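You operate a simulated robot arm through the tools that you are given. There is no shell and no other tool.

Carry out the task below with a simulated robot arm. There is one attempt and no reset: what you move stays moved.

JOB
Cook the custard till the display reads THICK, and don't let it catch.
Fine: stirrer on SLOW, then heat on COOK; after it heat OFF, stirrer STOP, isolator off, in that order.

The check looks at the end state, three seconds after you hand in, the way a careful person would. Anything else that was tipped, shoved, dropped, spilled or broken makes it a failure.

ROBOT AND FRAMES
A 7-joint arm with a two-finger parallel gripper, fixed in place. Base frame: the origin is on the floor under the middle of its stand, x ahead of it, y to its left, z up. Readings come in m, degrees, newtons and seconds.
It reaches about 1.091 m from its shoulder. Its first joint turns from -143.0 to 143.0 degrees. Payload 3 kg.
The tool frame sits at the grasp point between the pads (the TCP): z along the fingers, y along the line on which they close. The tips reach 0.03 m beyond it. The gripper opens to 0.094 m. The fingers are 0.028 m wide and 0.01 m thick; the gripper's body (0.05 by 0.096 m) begins 0.055 m behind the TCP.
Orientation is that of the tool frame in the base frame, as a unit quaternion [x, y, z, w]. With the fingers straight down and closing along the base's y, the tool's x points along the base's -x, its y along +y and its z along -z.

CONTROLS
- The arm moves only by the tool jog_arm. Its arguments are lists of equal length, an entry for each row: "grip": the gripper command, from -1 (shut) to 1 (fully open), values between in proportion; "slide": the shift along the tool's x, y, z in m, a list of three; "rotation": the turn, a rotation vector about the tool's x, y, z in degrees, a list of three. In form: {"grip": [grip, ...], "slide": [[x, y, z], ...], "rotation": [[wx, wy, wz], ...]}. A call has 1 to 20 rows; each row shifts and turns the commanded pose from where the row before left it, along the tool's axes as they then stand. Each row takes 0.2 s and may step no farther than 0.05 m and 8.6 degrees from the row before; otherwise, or with a gripper value out of range, the whole call is refused. Where a pose cannot be reached the arm comes as near as it can. A force on the tool above 90 N (or 10 N above the force at the start of the call, whichever is more), or a blocked arm, ends the call early, and 0.2 s more pass. Each finger travels about 0.045 m/s and halts on what it meets, pressing with about 24 N; the grip force reading is that of the motor and also rises with nothing between the fingers. The clock runs only during rows and for 0.2 s after the last one: add rows that do not move to give the fingers time. The reply holds the time, the measured pose of the TCP, the force on the tool along the base axes, the opening and the grip force, in the units named above and with some noise, with the torque about the TCP (base axes, N m) and any sound that the robot's microphone picked up, and new pictures: "pictures" is both (left out), scene, wrist or none.
- Cameras (640 x 400 px; columns grow to the right, rows downward): "scene" is fixed at [0.2189, 0.4999, 1.4081]; the picture's right is [-0.72, -0.69, 0.00], its down [-0.37, 0.39, -0.85] and it looks along [0.58, -0.61, -0.53] (base axes); focal length 284 px, centre (320, 200). "wrist" rides on the gripper at [0.076, 0.014, -0.102] in the tool frame; the picture's right is [-0.18, 0.98, 0.00], its down [-0.75, -0.14, -0.64] and it looks along [-0.63, -0.12, 0.77] (tool axes); focal length 243 px, centre (320, 200). There is no depth. A picture from a camera that has moved, and an enlarged one, comes with that camera's place and axes in the base frame and with its lens.
- lift_body(by): moves the trunk up (or, below 0, down) by that many m; the arm rides with it, the base frame stays. It gives what a move gives, with no picture.
- inspect(camera, box): a new picture of the part [left, top, right, bottom] of that camera's present view, enlarged. No time passes.
- hand_in(): hands the job in; it is judged then, once.

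Nothing tells you positions but the pictures and the camera data. Unless the task says otherwise, let go and move clear before handing in.

The tools are called after "Emit:" as name(argument=value, ...) on one line, values as JSON. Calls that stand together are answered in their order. jog_arm: Moves the arm, as the interface text tells. Its arguments: {"type":"object","properties":{"grip":{"type":"array","items":{"type":"number"}},"slide":{"type":"array","items":{"type":"array","items":{"type":"number"}}},"rotation":{"type":"array","items":{"type":"array","items":{"type":"number"}}},"pictures":{"type":"string","enum":["both","scene","wrist","none"]}},"required":["grip","slide","rotation"]} The other tools are called the same way: lift_body (by) moves the trunk up or down; inspect (camera, box) takes an enlarged picture of a part of a camera's view; hand_in () hands the job in.

At the start:

```text
time_s: 0.0
tcp_pos: [0.5991, 0.0004, 1.1588]
tool_rot: [-0.001, 1.0, 0.0, -0.001]
contact_force: [0.2, 1.2, 0.4]
wrist_torque: [-0.02, 0.0, -0.06]
opening: 0.0943
grip_force: 0.1
trunk travel left (down, up): [-0.175, 0.215]
```

scene: 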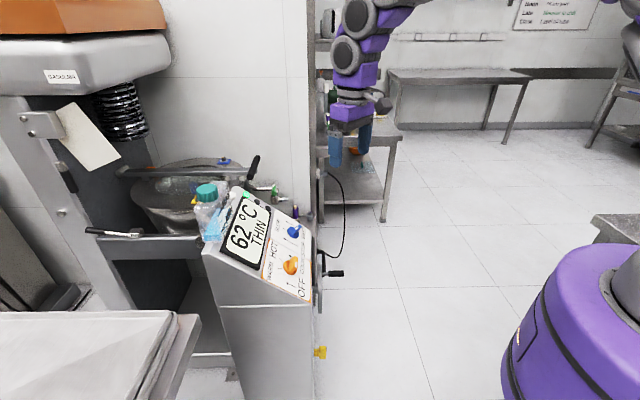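
wrist: 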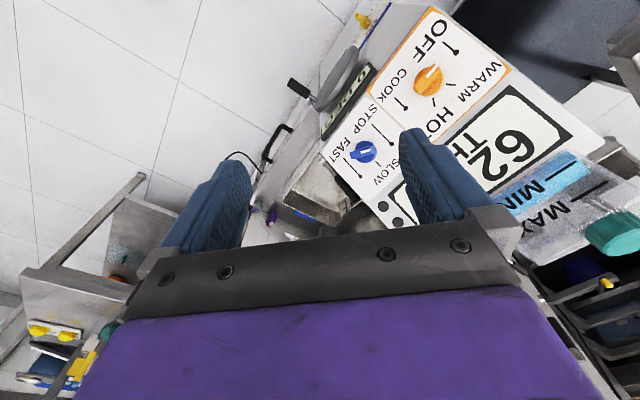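

I see a control panel with a display (62 °C THIN), an orange heat knob (OFF/COOK/WARM/HOT?), and a blue stirrer knob (STOP/SLOW/FAST), plus a bottle and other items nearby. First I'll take enlarged views to understand the panel and isolator.

Emit:
inspect(camera="scene", box=[190, 150, 350, 310])

Emit:
inspect(camera="wrist", box=[260, 0, 640, 240])

Emit:
inspect(camera="scene", box=[0, 60, 240, 260])

Emit:
inspect(camera="scene", box=[270, 220, 370, 380])

Emit:
inspect(camera="scene", box=[500, 0, 620, 40])

```text
2.50 times, centred on (270, 230) of scene
camera zoom: at [0.2189, 0.4999, 1.4081], right [-0.72, -0.69, 0.0], down [-0.37, 0.39, -0.85], along [0.58, -0.61, -0.53], focal length 711 px, centre (445, 125)
```

zoom: 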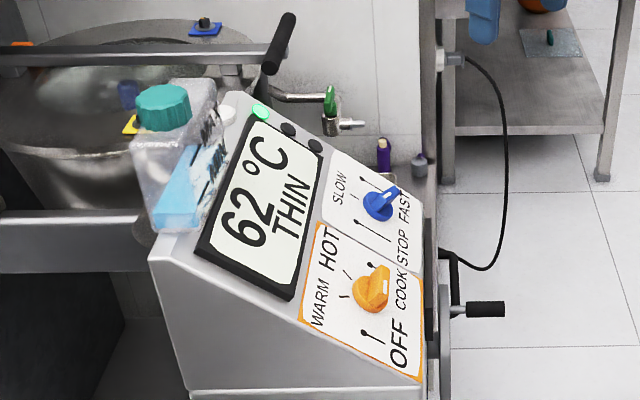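

```text
1.67 times, centred on (450, 120) of wrist
camera zoom: at [0.5228, 0.0159, 1.2612], right [0.18, 0.98, 0.0], down [0.75, -0.14, 0.64], along [0.63, -0.12, -0.77], focal length 404 px, centre (103, 333)
```

zoom: 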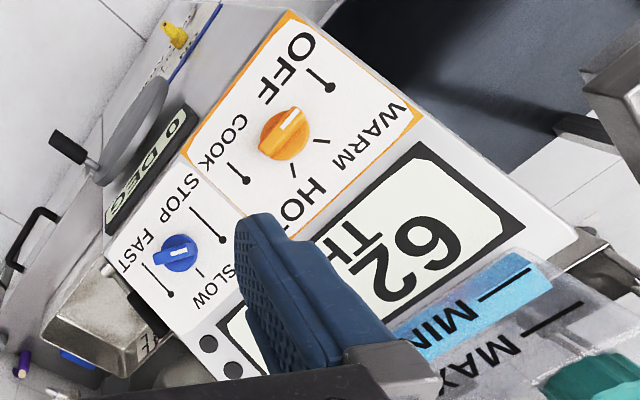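

```text
2.00 times, centred on (120, 160) of scene
camera zoom: at [0.2189, 0.4999, 1.4081], right [-0.72, -0.69, 0.0], down [-0.37, 0.39, -0.85], along [0.58, -0.61, -0.53], focal length 569 px, centre (720, 280)
```

zoom: 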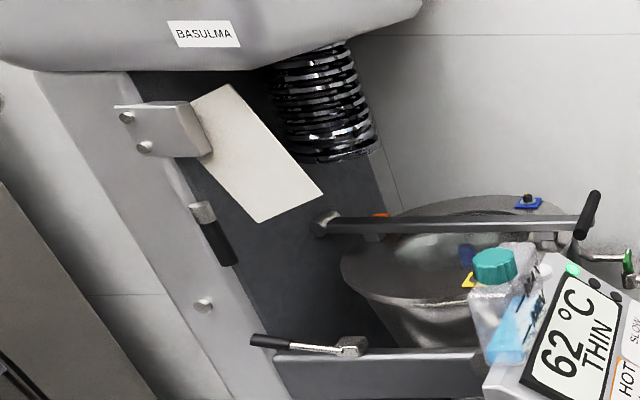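

```text
2.50 times, centred on (320, 300) of scene
camera zoom: at [0.2189, 0.4999, 1.4081], right [-0.72, -0.69, 0.0], down [-0.37, 0.39, -0.85], along [0.58, -0.61, -0.53], focal length 711 px, centre (320, -50)
```

zoom: 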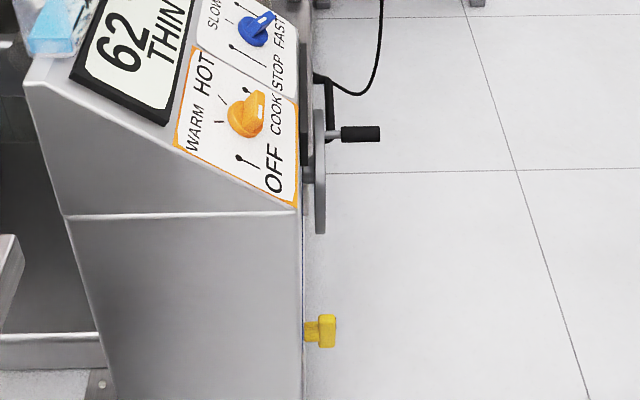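

```text
5.33 times, centred on (560, 20) of scene
camera zoom: at [0.2189, 0.4999, 1.4081], right [-0.72, -0.69, 0.0], down [-0.37, 0.39, -0.85], along [0.58, -0.61, -0.53], focal length 1517 px, centre (-960, 1160)
```

zoom: 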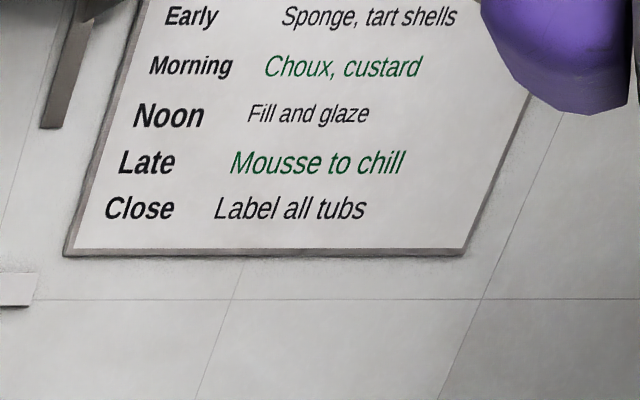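

The heat knob (orange) triangulates to about [0.651, 0.161, 0.857] and the stirrer knob (blue) to about [0.754, 0.054, 0.857]. I need finer views of the knob pointers and the yellow isolator below before moving.

Emit:
inspect(camera="scene", box=[255, 210, 315, 300])

Emit:
inspect(camera="wrist", box=[380, 10, 500, 130])

Emit:
inspect(camera="wrist", box=[320, 90, 420, 200])

Emit:
inspect(camera="wrist", box=[300, 0, 420, 80])

Emit:
inspect(camera="scene", box=[300, 330, 340, 370])

Emit:
inspect(camera="scene", box=[180, 150, 300, 240])

```text
4.44 times, centred on (285, 255) of scene
camera zoom: at [0.2189, 0.4999, 1.4081], right [-0.72, -0.69, 0.0], down [-0.37, 0.39, -0.85], along [0.58, -0.61, -0.53], focal length 1264 px, centre (476, -44)
```

zoom: 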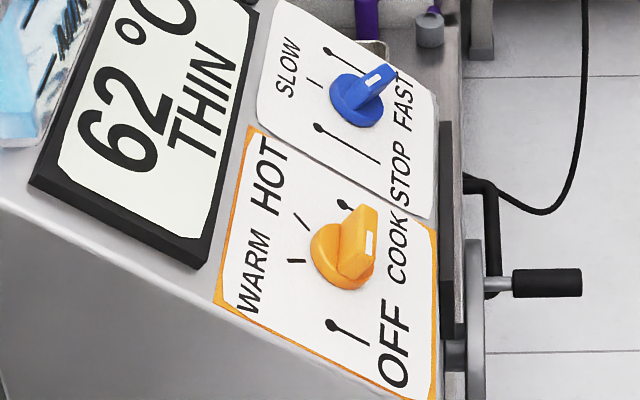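

```text
3.33 times, centred on (440, 70) of wrist
camera zoom: at [0.5228, 0.0159, 1.2612], right [0.18, 0.98, 0.0], down [0.75, -0.14, 0.64], along [0.63, -0.12, -0.77], focal length 809 px, centre (-80, 633)
```

zoom: 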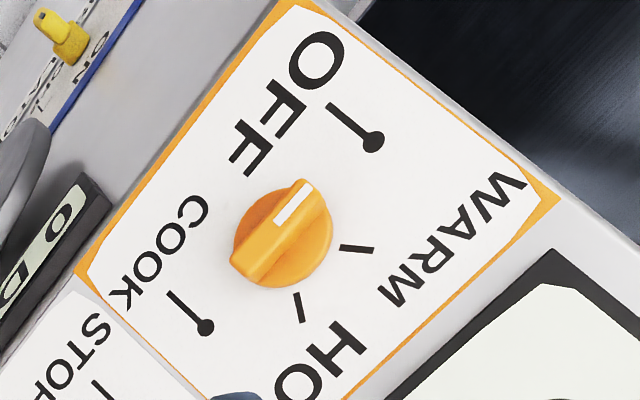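

```text
3.64 times, centred on (370, 145) of wrist
camera zoom: at [0.5228, 0.0159, 1.2612], right [0.18, 0.98, 0.0], down [0.75, -0.14, 0.64], along [0.63, -0.12, -0.77], focal length 882 px, centre (138, 400)
```

zoom: 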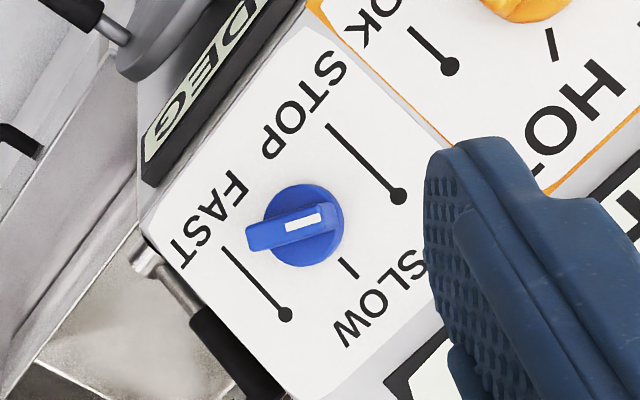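

```text
5.00 times, centred on (360, 40) of wrist
camera zoom: at [0.5228, 0.0159, 1.2612], right [0.18, 0.98, 0.0], down [0.75, -0.14, 0.64], along [0.63, -0.12, -0.77], focal length 1213 px, centre (120, 1000)
```

zoom: 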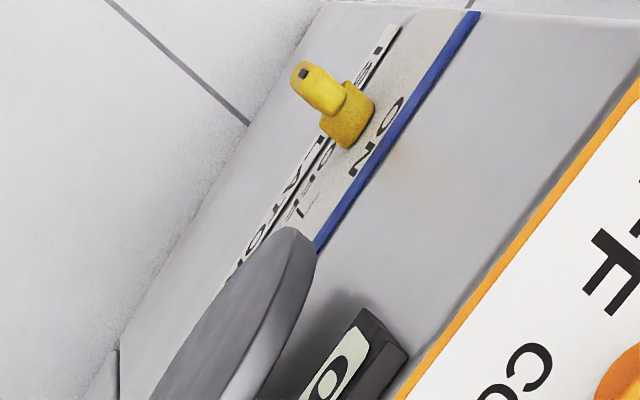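

```text
10.00 times, centred on (320, 350) of scene
camera zoom: at [0.2189, 0.4999, 1.4081], right [-0.72, -0.69, 0.0], down [-0.37, 0.39, -0.85], along [0.58, -0.61, -0.53], focal length 2844 px, centre (320, -1300)
```

zoom: 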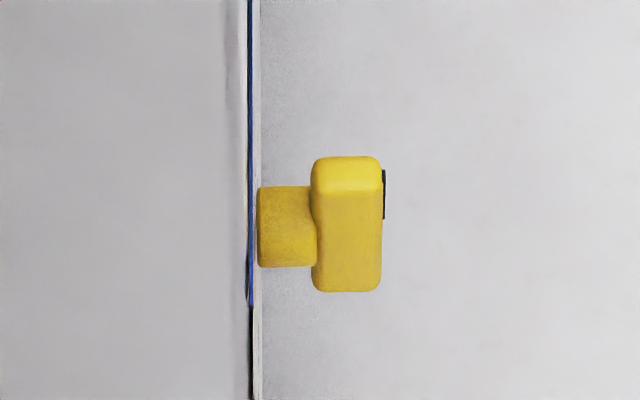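

```text
4.44 times, centred on (240, 195) of scene
camera zoom: at [0.2189, 0.4999, 1.4081], right [-0.72, -0.69, 0.0], down [-0.37, 0.39, -0.85], along [0.58, -0.61, -0.53], focal length 1264 px, centre (676, 222)
```

zoom: 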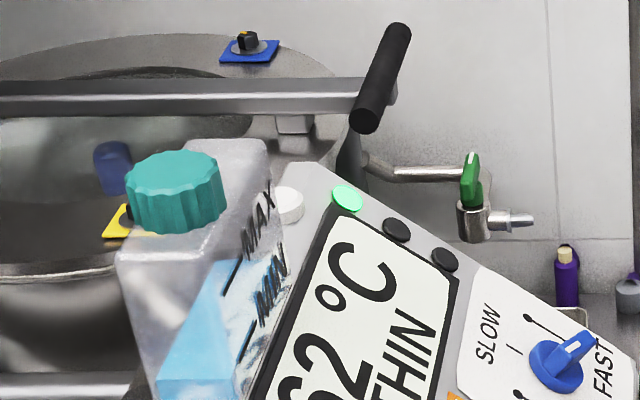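

The panel slopes about 35° and faces the robot's right. Heat points to OFF (left) with WARM, HOT and COOK clockwise; the stirrer points to STOP, with SLOW at top and FAST to the right. I'll first tilt the tool square to the panel and spin it to match the stirrer ridge, staying high and clear.

Emit:
jog_arm(grip=[1, 1, 1, 1, 1, 1, 1, 1, 1, 1, 1, 1, 1, 1, 1, 1, 1, 1], slide=[[0, 0, 0], [0, 0, 0], [0, 0, 0], [0, 0, 0], [0, 0, 0], [0, 0, 0], [0, 0, 0], [0, 0, 0], [0, 0, 0], [0, 0, 0], [0, 0, 0], [0, 0, 0], [0, 0, 0], [0, 0, 0], [0, 0, 0], [0, 0, 0], [0, 0, 0], [0, 0, 0]], rotation=[[-4.9, -5.0, 0], [-4.9, -5.0, 0], [-4.9, -5.0, 0], [-4.9, -5.0, 0], [-4.9, -5.0, 0], [0, 0, -8.03], [0, 0, -8.03], [0, 0, -8.03], [0, 0, -8.03], [0, 0, -8.03], [0, 0, -8.03], [0, 0, -8.03], [0, 0, -8.03], [0, 0, -8.03], [0, 0, -8.03], [0, 0, -8.03], [0, 0, -8.03], [0, 0, -8.03]])

```text
time_s: 3.8
tcp_pos: [0.597, 0.0005, 1.1599]
tool_rot: [0.754, -0.583, 0.041, -0.298]
contact_force: [-0.3, -0.7, 0.1]
wrist_torque: [0.01, 0.01, -0.01]
opening: 0.0938
grip_force: 0.1
trunk travel left (down, up): [-0.175, 0.215]
camera wrist: at [0.5668, -0.1116, 1.2146], right [-0.9, 0.03, -0.44], down [-0.38, 0.44, 0.81], along [0.21, 0.9, -0.39], focal length 243 px, centre (320, 200)
```

scene: 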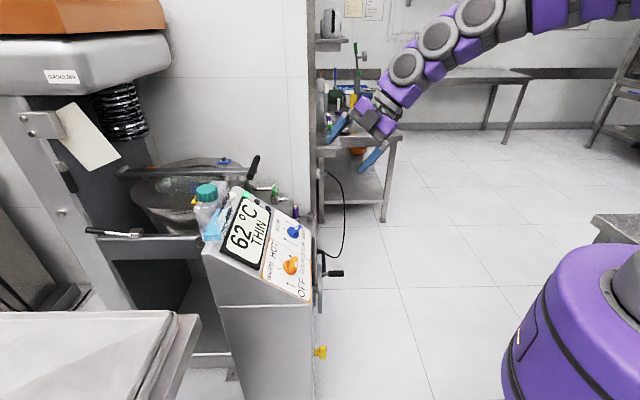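
wrist: 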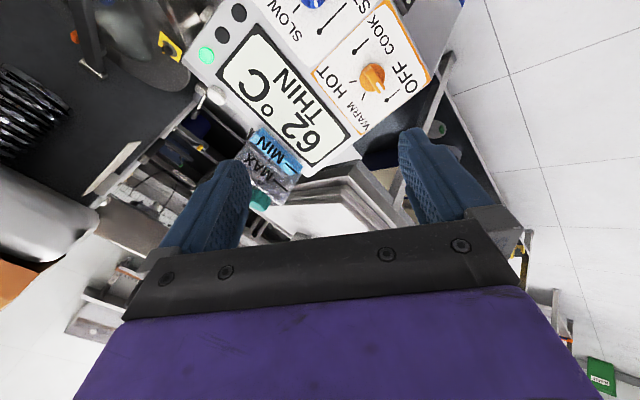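

The tool is now square to the panel (tool z ≈ [0.41, 0.40, -0.82]) as intended. Next I move to about 12 cm off the blue stirrer knob along the panel normal and look again.

Emit:
jog_arm(grip=[1, 1, 1, 1, 1, 1, 1, 1], slide=[[0.0412, 0.0045, 0], [0.0412, 0.0045, 0], [0, 0, 0.0434], [0, 0, 0.0434], [0, 0, 0.0434], [0, 0, 0.0434], [0, 0, 0.0434], [0, 0, 0]], rotation=[[0, 0, 0], [0, 0, 0], [0, 0, 0], [0, 0, 0], [0, 0, 0], [0, 0, 0], [0, 0, 0], [0, 0, 0]])

```text
time_s: 5.6
tcp_pos: [0.7046, 0.0152, 0.9558]
tool_rot: [0.755, -0.583, 0.042, -0.298]
contact_force: [0.1, -1.4, 1.0]
wrist_torque: [0.03, -0.03, 0.0]
opening: 0.094
grip_force: 0.1
trunk travel left (down, up): [-0.175, 0.215]
camera wrist: at [0.6748, -0.0972, 1.0103], right [-0.9, 0.03, -0.44], down [-0.38, 0.44, 0.81], along [0.22, 0.9, -0.39], focal length 243 px, centre (320, 200)
```

scene: 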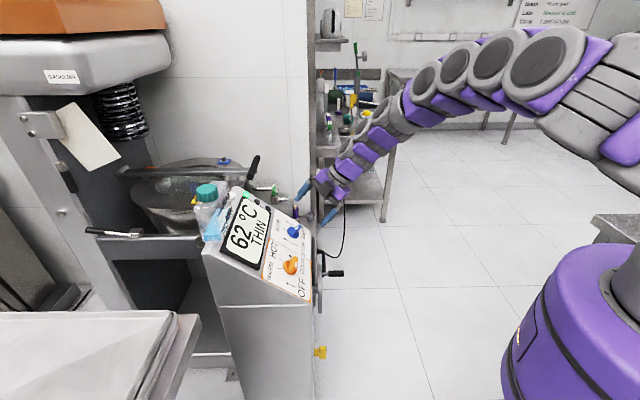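
wrist: 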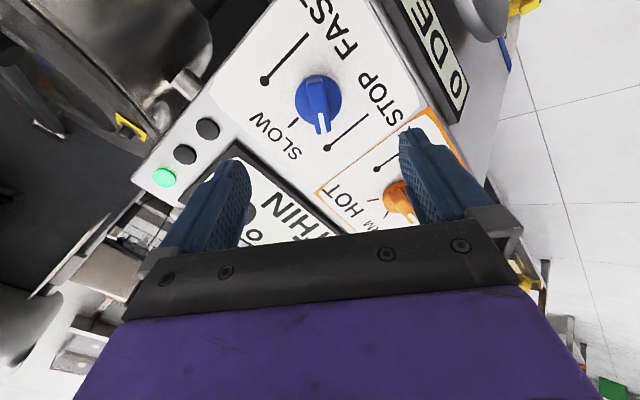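

Emit:
inspect(camera="wrist", box=[240, 40, 400, 160])

Emit:
inspect(camera="scene", box=[260, 160, 380, 260])

```text
3.33 times, centred on (320, 100) of wrist
camera zoom: at [0.6748, -0.0972, 1.0103], right [-0.9, 0.03, -0.44], down [-0.38, 0.44, 0.81], along [0.22, 0.9, -0.39], focal length 809 px, centre (320, 533)
```

zoom: 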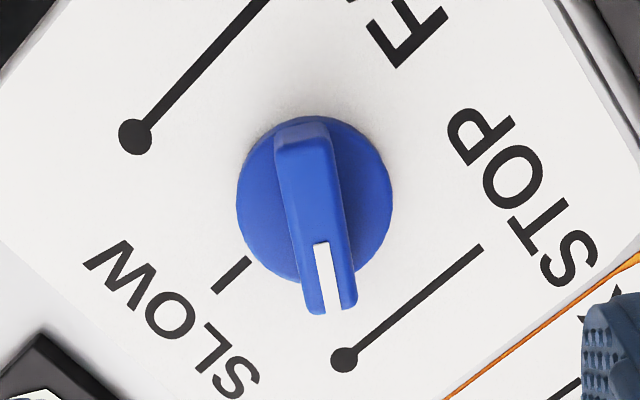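

```text
4.00 times, centred on (320, 210) of scene
camera zoom: at [0.2189, 0.4999, 1.4081], right [-0.72, -0.69, 0.0], down [-0.37, 0.39, -0.85], along [0.58, -0.61, -0.53], focal length 1137 px, centre (320, 160)
```

zoom: 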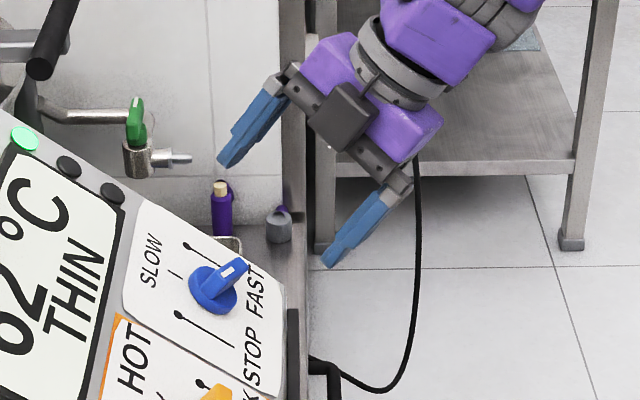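

The blue knob's ridge lines up with the tool x axis, about 9 mm off in tool x; STOP/SLOW/FAST sit at 60° spacing. I'll centre, narrow the fingers and descend to straddle the ridge.

Emit:
jog_arm(grip=[0.1, 0.1, 0.1, 0.1, 0.1, 0.1], slide=[[0.009, 0.0, 0], [0, 0, 0.0], [0, 0, 0.022], [0, 0, 0.022], [0, 0, 0.018], [0, 0, 0]], rotation=[[0, 0, 0], [0, 0, 0], [0, 0, 0], [0, 0, 0], [0, 0, 0], [0, 0, 0]])

```text
time_s: 7.0
tcp_pos: [0.7347, 0.0297, 0.9015]
tool_rot: [0.754, -0.583, 0.04, -0.298]
contact_force: [1.0, 0.1, -0.9]
wrist_torque: [0.03, 0.02, 0.01]
opening: 0.052
grip_force: 0.0
trunk travel left (down, up): [-0.175, 0.215]
camera wrist: at [0.7029, -0.0814, 0.9561], right [-0.9, 0.03, -0.44], down [-0.38, 0.44, 0.81], along [0.22, 0.9, -0.39], focal length 243 px, centre (320, 200)
```

scene: 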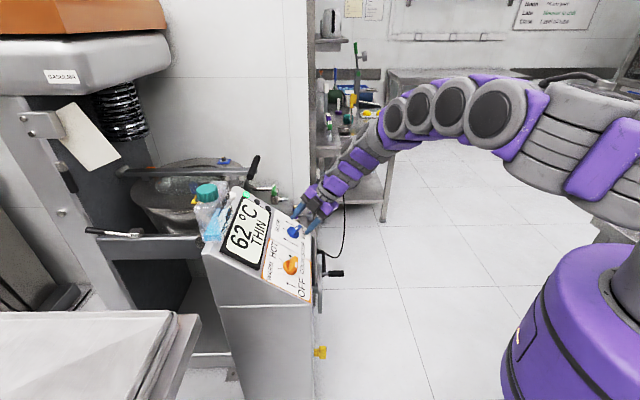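
wrist: 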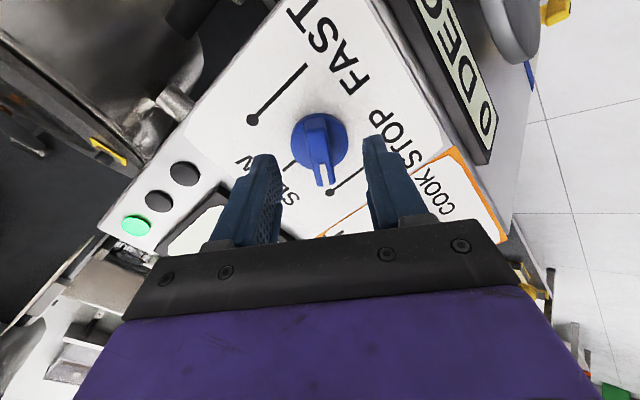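

The fingers now straddle the blue knob's line; TCP is about 57 mm above the panel. I'll look closely at the depth before closing.

Emit:
inspect(camera="scene", box=[270, 180, 350, 260])

Emit:
inspect(camera="wrist", box=[240, 90, 420, 230])

```text
5.00 times, centred on (310, 220) of scene
camera zoom: at [0.2189, 0.4999, 1.4081], right [-0.72, -0.69, 0.0], down [-0.37, 0.39, -0.85], along [0.58, -0.61, -0.53], focal length 1422 px, centre (370, 100)
```

zoom: 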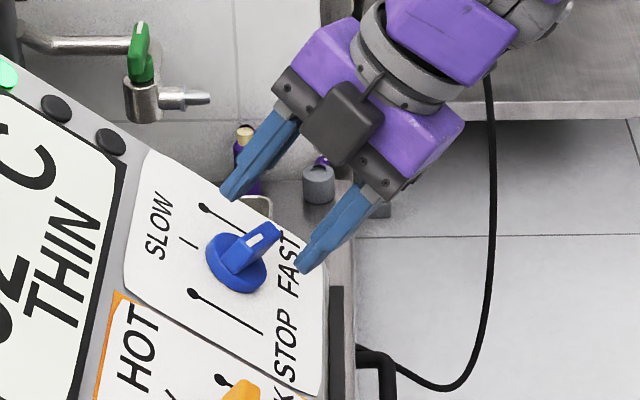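

```text
2.86 times, centred on (330, 160) of wrist
camera zoom: at [0.7029, -0.0814, 0.9561], right [-0.9, 0.03, -0.44], down [-0.38, 0.44, 0.81], along [0.22, 0.9, -0.39], focal length 693 px, centre (291, 314)
```

zoom: 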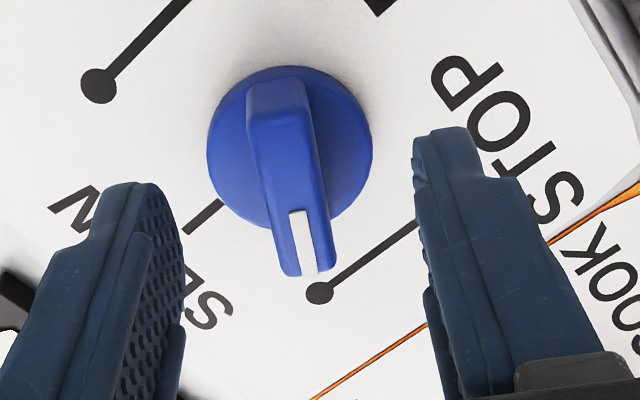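

The fingertips are only just at the ridge top (~28 mm above panel). I'll descend another 12 mm in small steps, watching force.

Emit:
jog_arm(grip=[0.1, 0.1, 0.1, 0.1], slide=[[0.002, 0.001, 0.004], [0, 0, 0.004], [0, 0, 0.004], [0, 0, 0]], rotation=[[0, 0, 0], [0, 0, 0], [0, 0, 0], [0, 0, 0]])

Emit:
inspect(camera="scene", box=[270, 180, 350, 260])

Emit:
inspect(camera="wrist", box=[240, 90, 420, 230])

```text
time_s: 8.0
tcp_pos: [0.7368, 0.0331, 0.8908]
tool_rot: [0.754, -0.584, 0.041, -0.297]
contact_force: [-0.6, 0.2, 0.3]
wrist_torque: [0.0, -0.01, -0.01]
opening: 0.0518
grip_force: 0.0
trunk travel left (down, up): [-0.175, 0.215]
camera wrist: at [0.7066, -0.0789, 0.9446], right [-0.9, 0.03, -0.44], down [-0.38, 0.44, 0.81], along [0.22, 0.9, -0.39], focal length 243 px, centre (320, 200)
```

scene: 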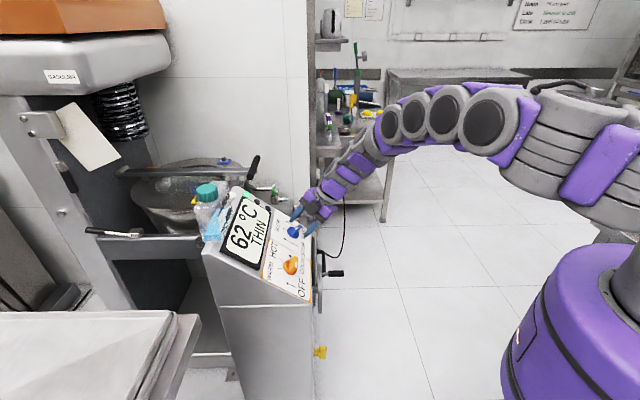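
wrist: 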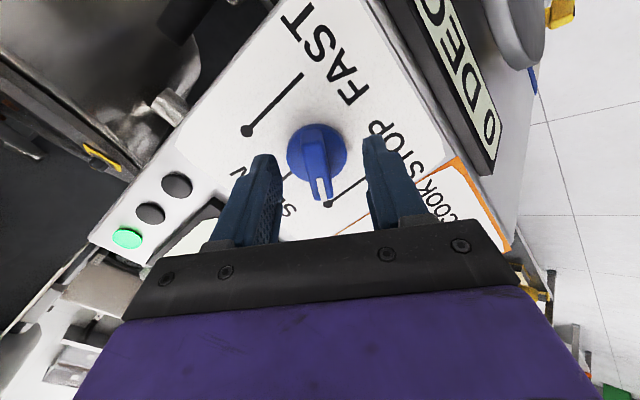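

```text
5.00 times, centred on (310, 220) of scene
camera zoom: at [0.2189, 0.4999, 1.4081], right [-0.72, -0.69, 0.0], down [-0.37, 0.39, -0.85], along [0.58, -0.61, -0.53], focal length 1422 px, centre (370, 100)
```

zoom: 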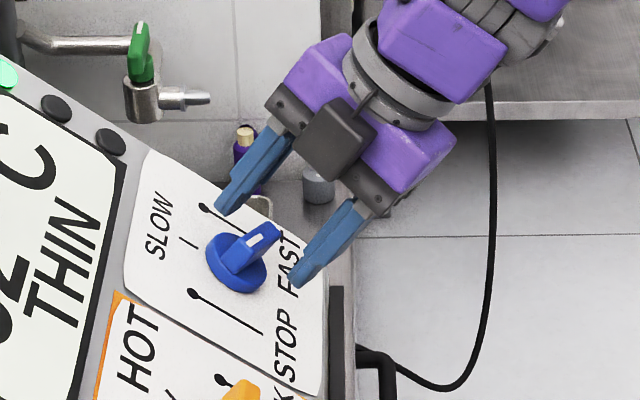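

```text
2.86 times, centred on (330, 160) of wrist
camera zoom: at [0.7066, -0.0789, 0.9446], right [-0.9, 0.03, -0.44], down [-0.38, 0.44, 0.81], along [0.22, 0.9, -0.39], focal length 693 px, centre (291, 314)
```

zoom: 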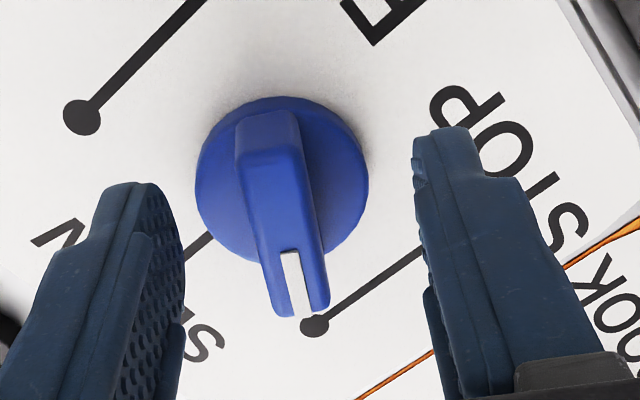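

Centred within ~2 mm with tips about 16 mm above the panel. Closing on the ridge now.

Emit:
jog_arm(grip=[-1, -1, -1, -1, -1], slide=[[0, -0.001, 0.002], [0, 0, 0], [0, 0, 0], [0, 0, 0], [0, 0, 0]], rotation=[[0, 0, 0], [0, 0, 0], [0, 0, 0], [0, 0, 0], [0, 0, 0]])

Emit:
inspect(camera="scene", box=[270, 180, 350, 260])

Emit:
inspect(camera="wrist", box=[240, 90, 420, 230])

```text
time_s: 9.2
tcp_pos: [0.7394, 0.0323, 0.8887]
tool_rot: [0.753, -0.584, 0.042, -0.299]
contact_force: [13.6, 1.4, 8.8]
wrist_torque: [0.48, -0.78, -0.22]
opening: 0.0142
grip_force: 45.3
trunk travel left (down, up): [-0.175, 0.215]
camera wrist: at [0.7094, -0.0784, 0.9436], right [-0.9, 0.03, -0.44], down [-0.38, 0.44, 0.81], along [0.22, 0.9, -0.39], focal length 243 px, centre (320, 200)
```

scene: 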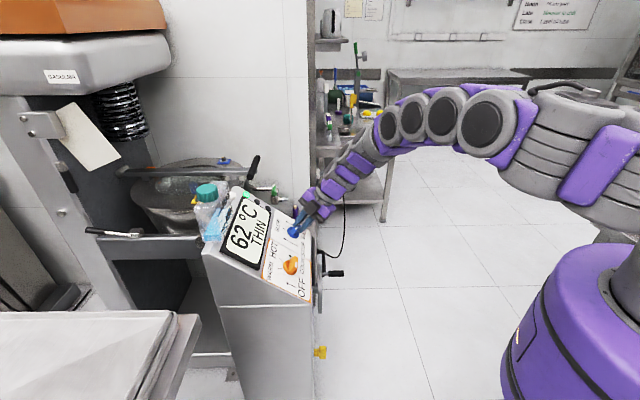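
wrist: 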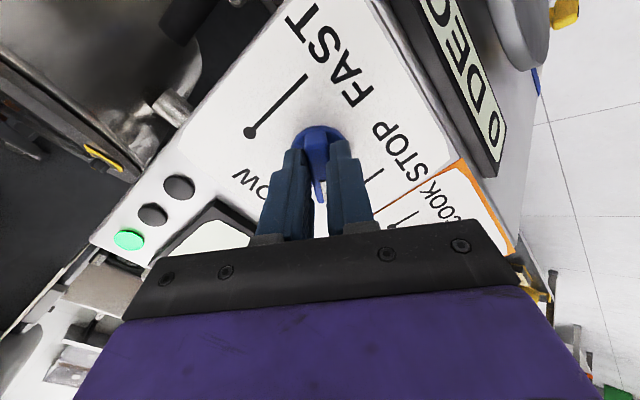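

```text
5.00 times, centred on (310, 220) of scene
camera zoom: at [0.2189, 0.4999, 1.4081], right [-0.72, -0.69, 0.0], down [-0.37, 0.39, -0.85], along [0.58, -0.61, -0.53], focal length 1422 px, centre (370, 100)
```

zoom: 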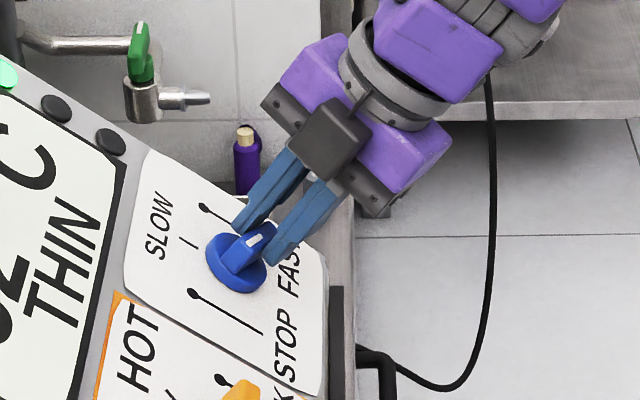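

```text
2.86 times, centred on (330, 160) of wrist
camera zoom: at [0.7094, -0.0784, 0.9436], right [-0.9, 0.03, -0.44], down [-0.38, 0.44, 0.81], along [0.22, 0.9, -0.39], focal length 693 px, centre (291, 314)
```

zoom: 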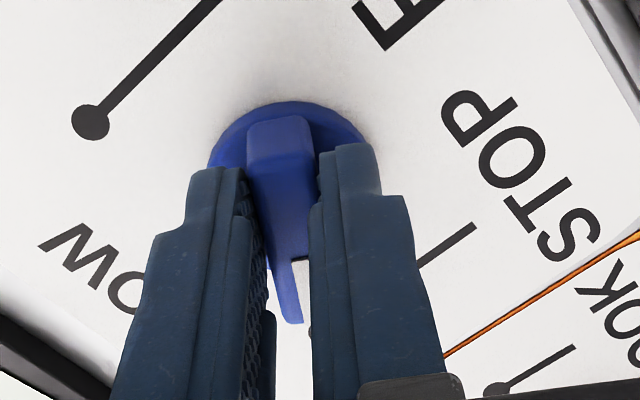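

The ridge is firmly held (14 mm opening). Now turning the stirrer 60° clockwise to SLOW.

Emit:
jog_arm(grip=[-1, -1, -1, -1, -1], slide=[[0, -0.001, 0], [0, 0, 0], [0, 0, 0], [0, 0, 0], [0, 0, 0]], rotation=[[0, 0, 0], [0, 0, 7.5], [0, 0, 7.5], [0, 0, 7.5], [0, 0, 7.5]])

Emit:
inspect(camera="scene", box=[270, 180, 350, 260])

```text
time_s: 10.4
tcp_pos: [0.7369, 0.0343, 0.887]
tool_rot: [-0.576, 0.76, 0.04, 0.297]
contact_force: [-14.0, 0.5, 1.0]
wrist_torque: [1.12, -0.62, 0.39]
opening: 0.0142
grip_force: 44.7
trunk travel left (down, up): [-0.175, 0.215]
camera wrist: at [0.6706, -0.0675, 0.9295], right [-0.86, 0.48, -0.19], down [-0.02, 0.34, 0.94], along [0.52, 0.81, -0.28], focal length 243 px, centre (320, 200)
```

scene: 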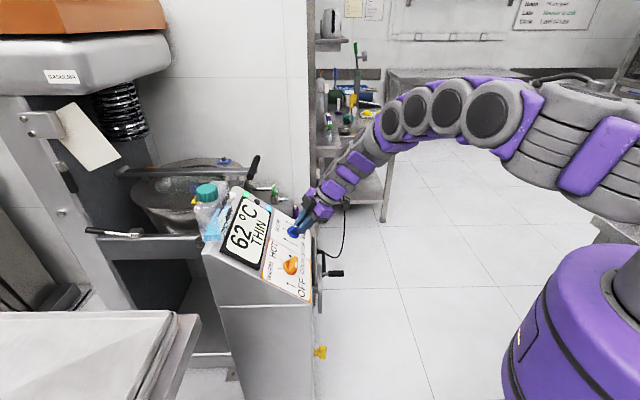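
wrist: 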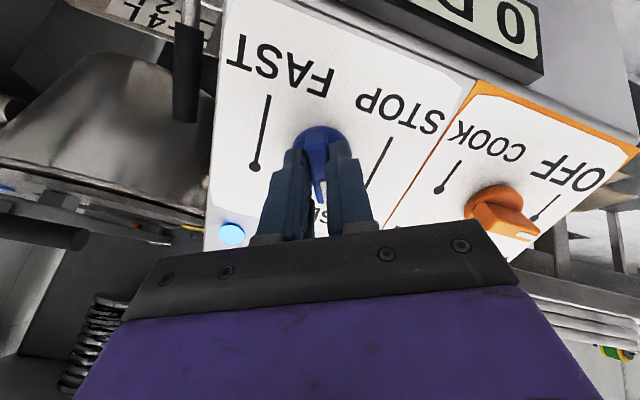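

```text
5.00 times, centred on (310, 220) of scene
camera zoom: at [0.2189, 0.4999, 1.4081], right [-0.72, -0.69, 0.0], down [-0.37, 0.39, -0.85], along [0.58, -0.61, -0.53], focal length 1422 px, centre (370, 100)
```

zoom: 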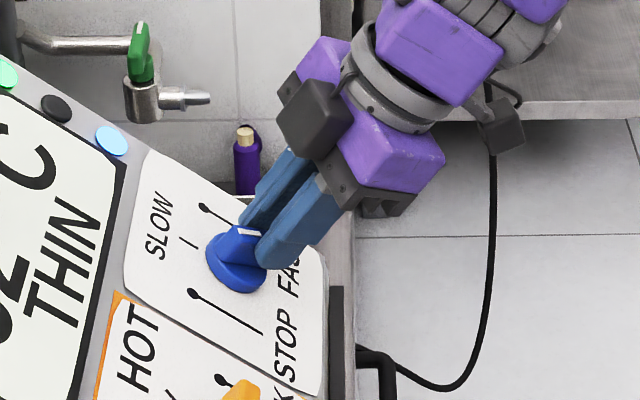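

A blue indicator lit – the stirrer has engaged. Continue the remaining 30° to the SLOW mark, easing the sideways load a touch.

Emit:
jog_arm(grip=[-1, -1, -1, -1, -1, -1], slide=[[-0.0005, 0.001, 0], [0, 0, 0], [0, 0, 0], [0, 0, 0], [0, 0, 0], [0, 0, 0]], rotation=[[0, 0, 0], [0, 0, 7.5], [0, 0, 7.5], [0, 0, 7.5], [0, 0, 7.5], [0, 0, 0]])

Emit:
inspect(camera="scene", box=[260, 180, 340, 260])

Emit:
inspect(camera="wrist", box=[220, 50, 420, 230])

```text
time_s: 11.8
tcp_pos: [0.7372, 0.0365, 0.8897]
tool_rot: [-0.362, 0.883, 0.115, 0.277]
contact_force: [-48.1, 9.2, -24.5]
wrist_torque: [0.1, 1.22, 0.81]
opening: 0.0141
grip_force: 45.0
trunk travel left (down, up): [-0.175, 0.215]
camera wrist: at [0.6401, -0.0376, 0.9295], right [-0.58, 0.81, 0.11], down [0.28, 0.07, 0.96], along [0.76, 0.59, -0.27], focal length 243 px, centre (320, 200)
```

scene: 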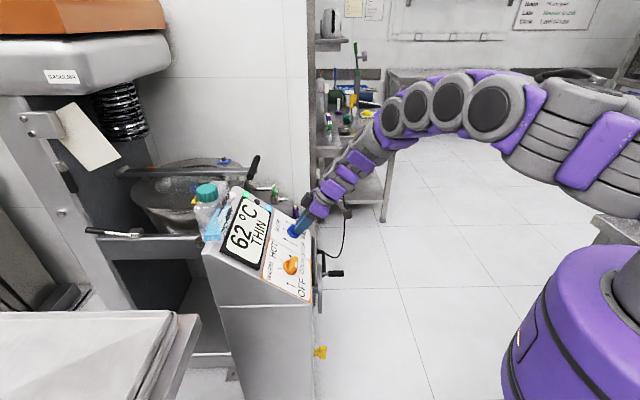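
wrist: 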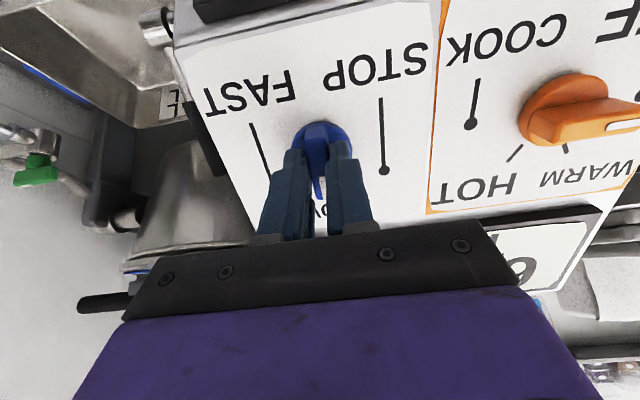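

```text
5.00 times, centred on (300, 220) of scene
camera zoom: at [0.2189, 0.4999, 1.4081], right [-0.72, -0.69, 0.0], down [-0.37, 0.39, -0.85], along [0.58, -0.61, -0.53], focal length 1422 px, centre (420, 100)
```

zoom: 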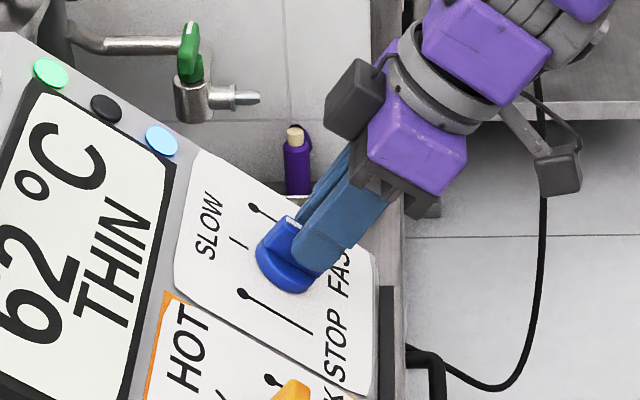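

```text
2.22 times, centred on (320, 140) of wrist
camera zoom: at [0.6401, -0.0376, 0.9295], right [-0.58, 0.81, 0.11], down [0.28, 0.07, 0.96], along [0.76, 0.59, -0.27], focal length 539 px, centre (320, 333)
```

zoom: 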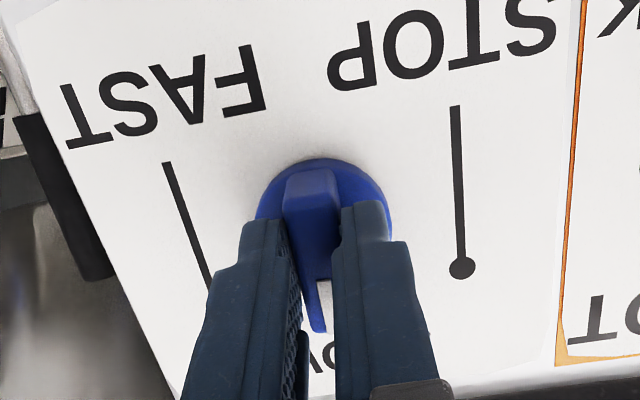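

The pointer now lies at SLOW (straight up-slope). There's about 50 N of sideways load from a small axis offset, so I'll relieve it before releasing.

Emit:
jog_arm(grip=[-1, -1], slide=[[0.001, 0.001, 0], [0, 0, 0]], rotation=[[0, 0, 0], [0, 0, 0]], pictures="none")

```text
time_s: 12.4
tcp_pos: [0.7371, 0.0365, 0.889]
tool_rot: [-0.363, 0.882, 0.114, 0.277]
contact_force: [-46.9, 18.4, -22.8]
wrist_torque: [-0.26, 1.61, 0.86]
opening: 0.0138
grip_force: 45.2
trunk travel left (down, up): [-0.175, 0.215]
```

Emit:
jog_arm(grip=[-1, -1, -1], slide=[[0.001, -0.002, 0], [0, 0, 0], [0, 0, 0]], rotation=[[0, 0, 0], [0, 0, 0], [0, 0, 0]], pictures="none")

```text
time_s: 13.2
tcp_pos: [0.7361, 0.0362, 0.8886]
tool_rot: [-0.363, 0.882, 0.114, 0.278]
contact_force: [-49.0, 37.7, -18.5]
wrist_torque: [1.29, 0.51, 1.1]
opening: 0.0137
grip_force: 44.7
trunk travel left (down, up): [-0.175, 0.215]
```

Emit:
jog_arm(grip=[-1, -1, -1], slide=[[-0.001, 0.003, 0], [0, 0, 0], [0, 0, 0]], rotation=[[0, 0, 0], [0, 0, 0], [0, 0, 0]], pictures="none")

```text
time_s: 14.0
tcp_pos: [0.7365, 0.0371, 0.8891]
tool_rot: [-0.362, 0.882, 0.114, 0.279]
contact_force: [-33.8, 33.0, -24.1]
wrist_torque: [0.55, 0.85, 0.88]
opening: 0.0137
grip_force: 45.3
trunk travel left (down, up): [-0.175, 0.215]
```

Emit:
jog_arm(grip=[-1, -1, -1], slide=[[0, 0.003, 0], [0, 0, 0], [0, 0, 0]], rotation=[[0, 0, 0], [0, 0, 0], [0, 0, 0]], pictures="none")

```text
time_s: 14.8
tcp_pos: [0.7369, 0.0374, 0.8891]
tool_rot: [-0.361, 0.883, 0.113, 0.279]
contact_force: [-7.6, 22.9, -17.1]
wrist_torque: [0.07, 0.83, 0.54]
opening: 0.0138
grip_force: 45.5
trunk travel left (down, up): [-0.175, 0.215]
```

Load is falling as I move along +y. One more small nudge, then open the fingers and check.

Emit:
jog_arm(grip=[-1, -1, -0.3, 0.1, 0.1, 0.1], slide=[[0, 0.002, 0], [0, 0, 0], [0, 0, 0], [0, 0, 0], [0, 0, 0], [0, 0, 0]], rotation=[[0, 0, 0], [0, 0, 0], [0, 0, 0], [0, 0, 0], [0, 0, 0], [0, 0, 0]])

Emit:
inspect(camera="wrist", box=[220, 50, 420, 230])

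Emit:
inspect(camera="scene", box=[250, 180, 330, 260])

```text
time_s: 16.2
tcp_pos: [0.7327, 0.0372, 0.8891]
tool_rot: [-0.359, 0.883, 0.112, 0.279]
contact_force: [-0.6, 0.7, -0.6]
wrist_torque: [-0.02, 0.01, -0.03]
opening: 0.052
grip_force: 0.0
trunk travel left (down, up): [-0.175, 0.215]
camera wrist: at [0.6368, -0.0364, 0.9289], right [-0.58, 0.81, 0.1], down [0.28, 0.07, 0.96], along [0.77, 0.58, -0.27], focal length 243 px, centre (320, 200)
```

scene: 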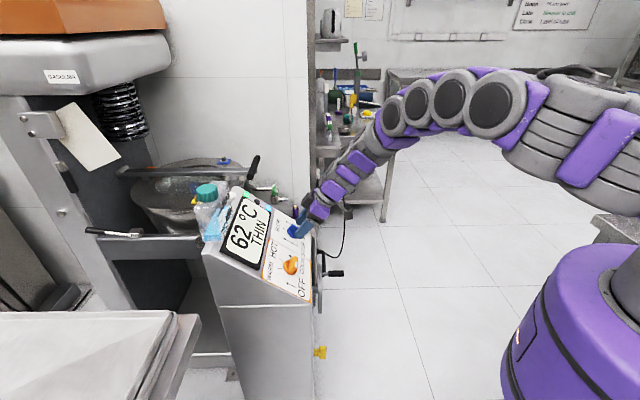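
wrist: 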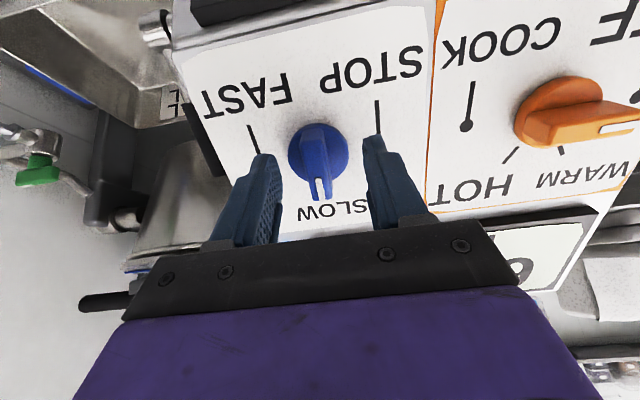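

```text
2.22 times, centred on (320, 140) of wrist
camera zoom: at [0.6368, -0.0364, 0.9289], right [-0.58, 0.81, 0.1], down [0.28, 0.07, 0.96], along [0.77, 0.58, -0.27], focal length 539 px, centre (320, 333)
```

zoom: 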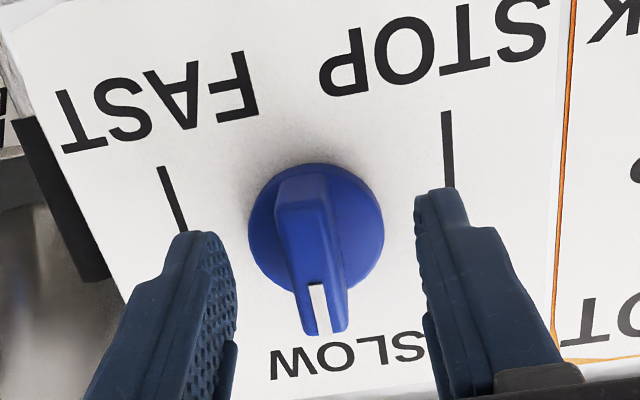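

```text
5.00 times, centred on (290, 220) of scene
camera zoom: at [0.2189, 0.4999, 1.4081], right [-0.72, -0.69, 0.0], down [-0.37, 0.39, -0.85], along [0.58, -0.61, -0.53], focal length 1422 px, centre (470, 100)
```

zoom: 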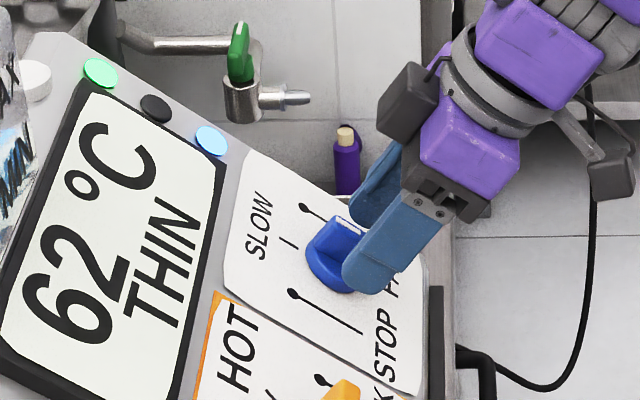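

Stirrer is on SLOW and its lamp is lit; the display is unobstructed at 62 °C THIN. Now I retreat, move over to the orange heat knob and spin to match its ridge.

Emit:
jog_arm(grip=[0.1, 0.1, 0.1, 0.1, 0.1, 0.1, 0.1, 0.1, 0.1, 0.1, 0.1, 0.1, 0.1, 0.1, 0.1, 0.1, 0.1], slide=[[0, 0, -0.04], [0, 0, -0.035], [0, 0.048, 0], [0, 0.048, 0], [0, 0.0486, 0], [0, 0, 0], [0, 0, 0], [0, 0, 0], [0, 0, 0], [0, 0, 0], [0, 0, 0], [0, 0, 0], [0, 0, 0], [0, 0, 0], [0, 0, 0], [0, 0, 0], [0, 0, 0]], rotation=[[0, 0, 0], [0, 0, 0], [0, 0, 0], [0, 0, 0], [0, 0, 0], [0, 0, -8.18], [0, 0, -8.18], [0, 0, -8.18], [0, 0, -8.18], [0, 0, -8.18], [0, 0, -8.18], [0, 0, -8.18], [0, 0, -8.18], [0, 0, -8.18], [0, 0, -8.18], [0, 0, -8.18], [0, 0, 0]])

Emit:
inspect(camera="wrist", box=[220, 50, 420, 230])

Emit:
inspect(camera="scene", box=[240, 190, 340, 300])

```text
time_s: 19.8
tcp_pos: [0.6018, 0.1107, 0.9493]
tool_rot: [0.88, -0.369, 0.116, -0.276]
contact_force: [-0.8, -0.1, -0.6]
wrist_torque: [-0.01, 0.02, 0.01]
opening: 0.0516
grip_force: 0.0
trunk travel left (down, up): [-0.175, 0.215]
camera wrist: at [0.6056, 0.008, 1.0258], right [-0.7, -0.43, -0.56], down [-0.71, 0.36, 0.61], along [-0.06, 0.83, -0.56], focal length 243 px, centre (320, 200)
```

scene: 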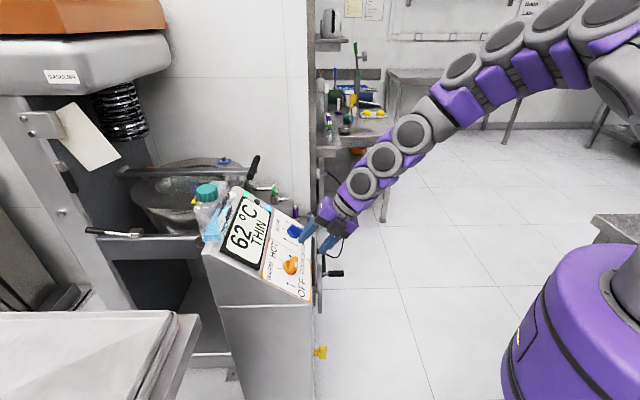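
wrist: 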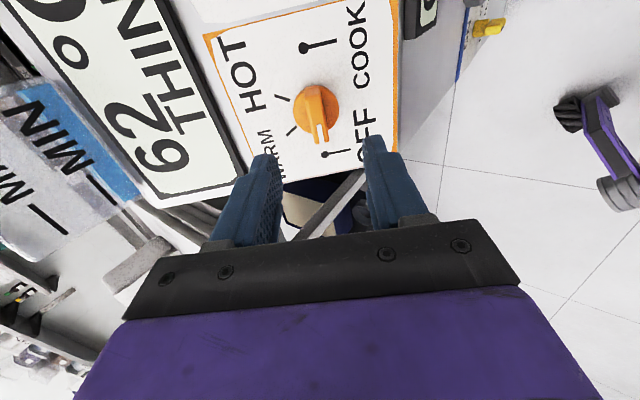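

```text
2.22 times, centred on (320, 140) of wrist
camera zoom: at [0.6056, 0.008, 1.0258], right [-0.7, -0.43, -0.56], down [-0.71, 0.36, 0.61], along [-0.06, 0.83, -0.56], focal length 539 px, centre (320, 333)
```

zoom: 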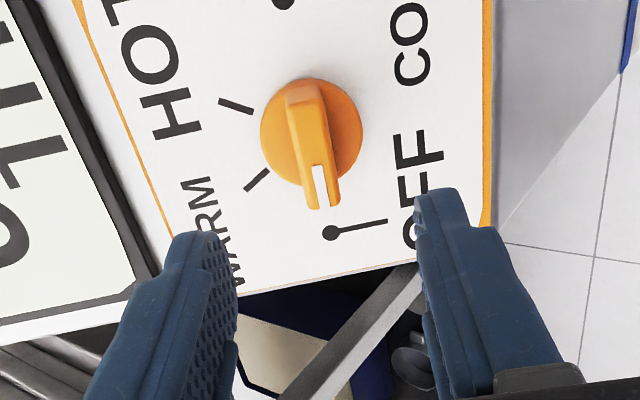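

```text
3.64 times, centred on (290, 245) of scene
camera zoom: at [0.2189, 0.4999, 1.4081], right [-0.72, -0.69, 0.0], down [-0.37, 0.39, -0.85], along [0.58, -0.61, -0.53], focal length 1034 px, centre (429, 36)
```

zoom: 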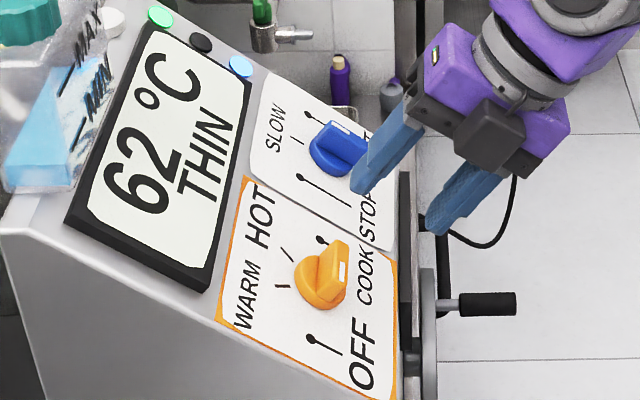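

The heat knob's ridge is aligned with the tool; using the symmetric OFF/COOK and WARM/HOT marks, the axis is ~3 mm off in tool y. I'll centre and descend in the same manner as for the stirrer.

Emit:
jog_arm(grip=[0.1, 0.1, 0.1, 0.1, 0.1, 0.1, 0.1], slide=[[0, -0.003, 0.02], [0, 0, 0.02], [0, 0, 0.015], [0, 0, 0.01], [0, 0, 0.005], [0, 0, 0.004], [0, 0, 0]], rotation=[[0, 0, 0], [0, 0, 0], [0, 0, 0], [0, 0, 0], [0, 0, 0], [0, 0, 0], [0, 0, 0]])

Emit:
inspect(camera="wrist", box=[220, 50, 420, 230])

Emit:
inspect(camera="scene", box=[240, 190, 340, 300])

```text
time_s: 21.4
tcp_pos: [0.6257, 0.145, 0.9123]
tool_rot: [0.88, -0.37, 0.116, -0.274]
contact_force: [-0.2, 0.7, -0.2]
wrist_torque: [0.0, 0.0, 0.0]
opening: 0.0514
grip_force: 0.1
out of reach, approached as far as the arm can: row 3, 4, 5, 6
trunk travel left (down, up): [-0.175, 0.215]
camera wrist: at [0.6287, 0.0431, 0.9894], right [-0.71, -0.43, -0.56], down [-0.7, 0.37, 0.61], along [-0.06, 0.82, -0.56], focal length 243 px, centre (320, 200)
```

scene: 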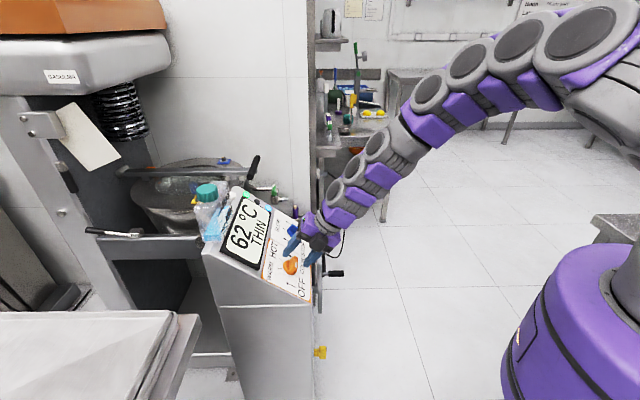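
wrist: 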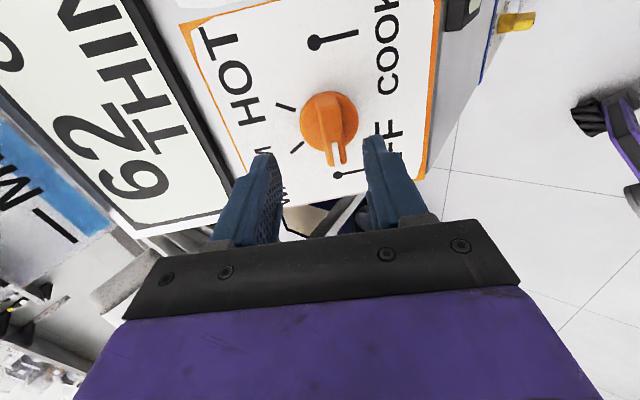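

```text
2.22 times, centred on (320, 140) of wrist
camera zoom: at [0.6287, 0.0431, 0.9894], right [-0.71, -0.43, -0.56], down [-0.7, 0.37, 0.61], along [-0.06, 0.82, -0.56], focal length 539 px, centre (320, 333)
```

zoom: 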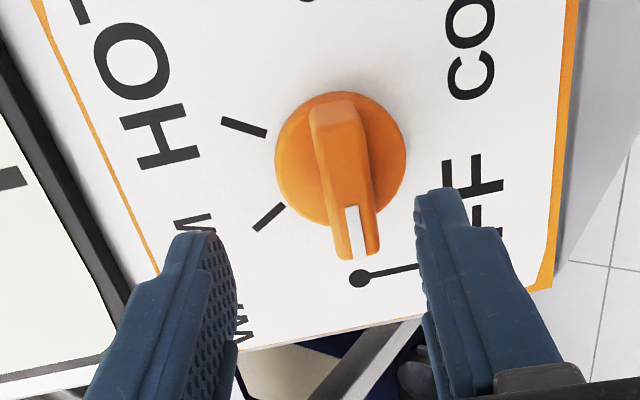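

```text
3.64 times, centred on (290, 245) of scene
camera zoom: at [0.2189, 0.4999, 1.4081], right [-0.72, -0.69, 0.0], down [-0.37, 0.39, -0.85], along [0.58, -0.61, -0.53], focal length 1034 px, centre (429, 36)
```

zoom: 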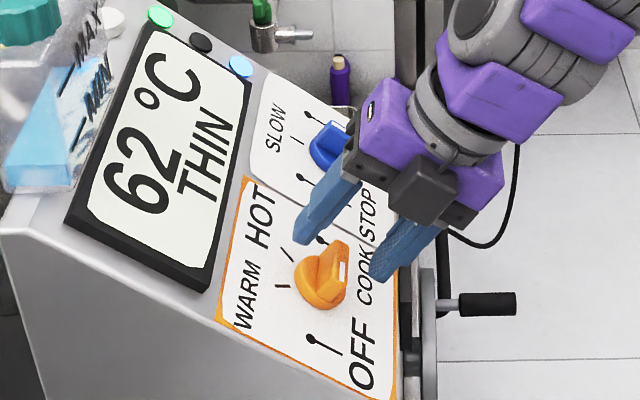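

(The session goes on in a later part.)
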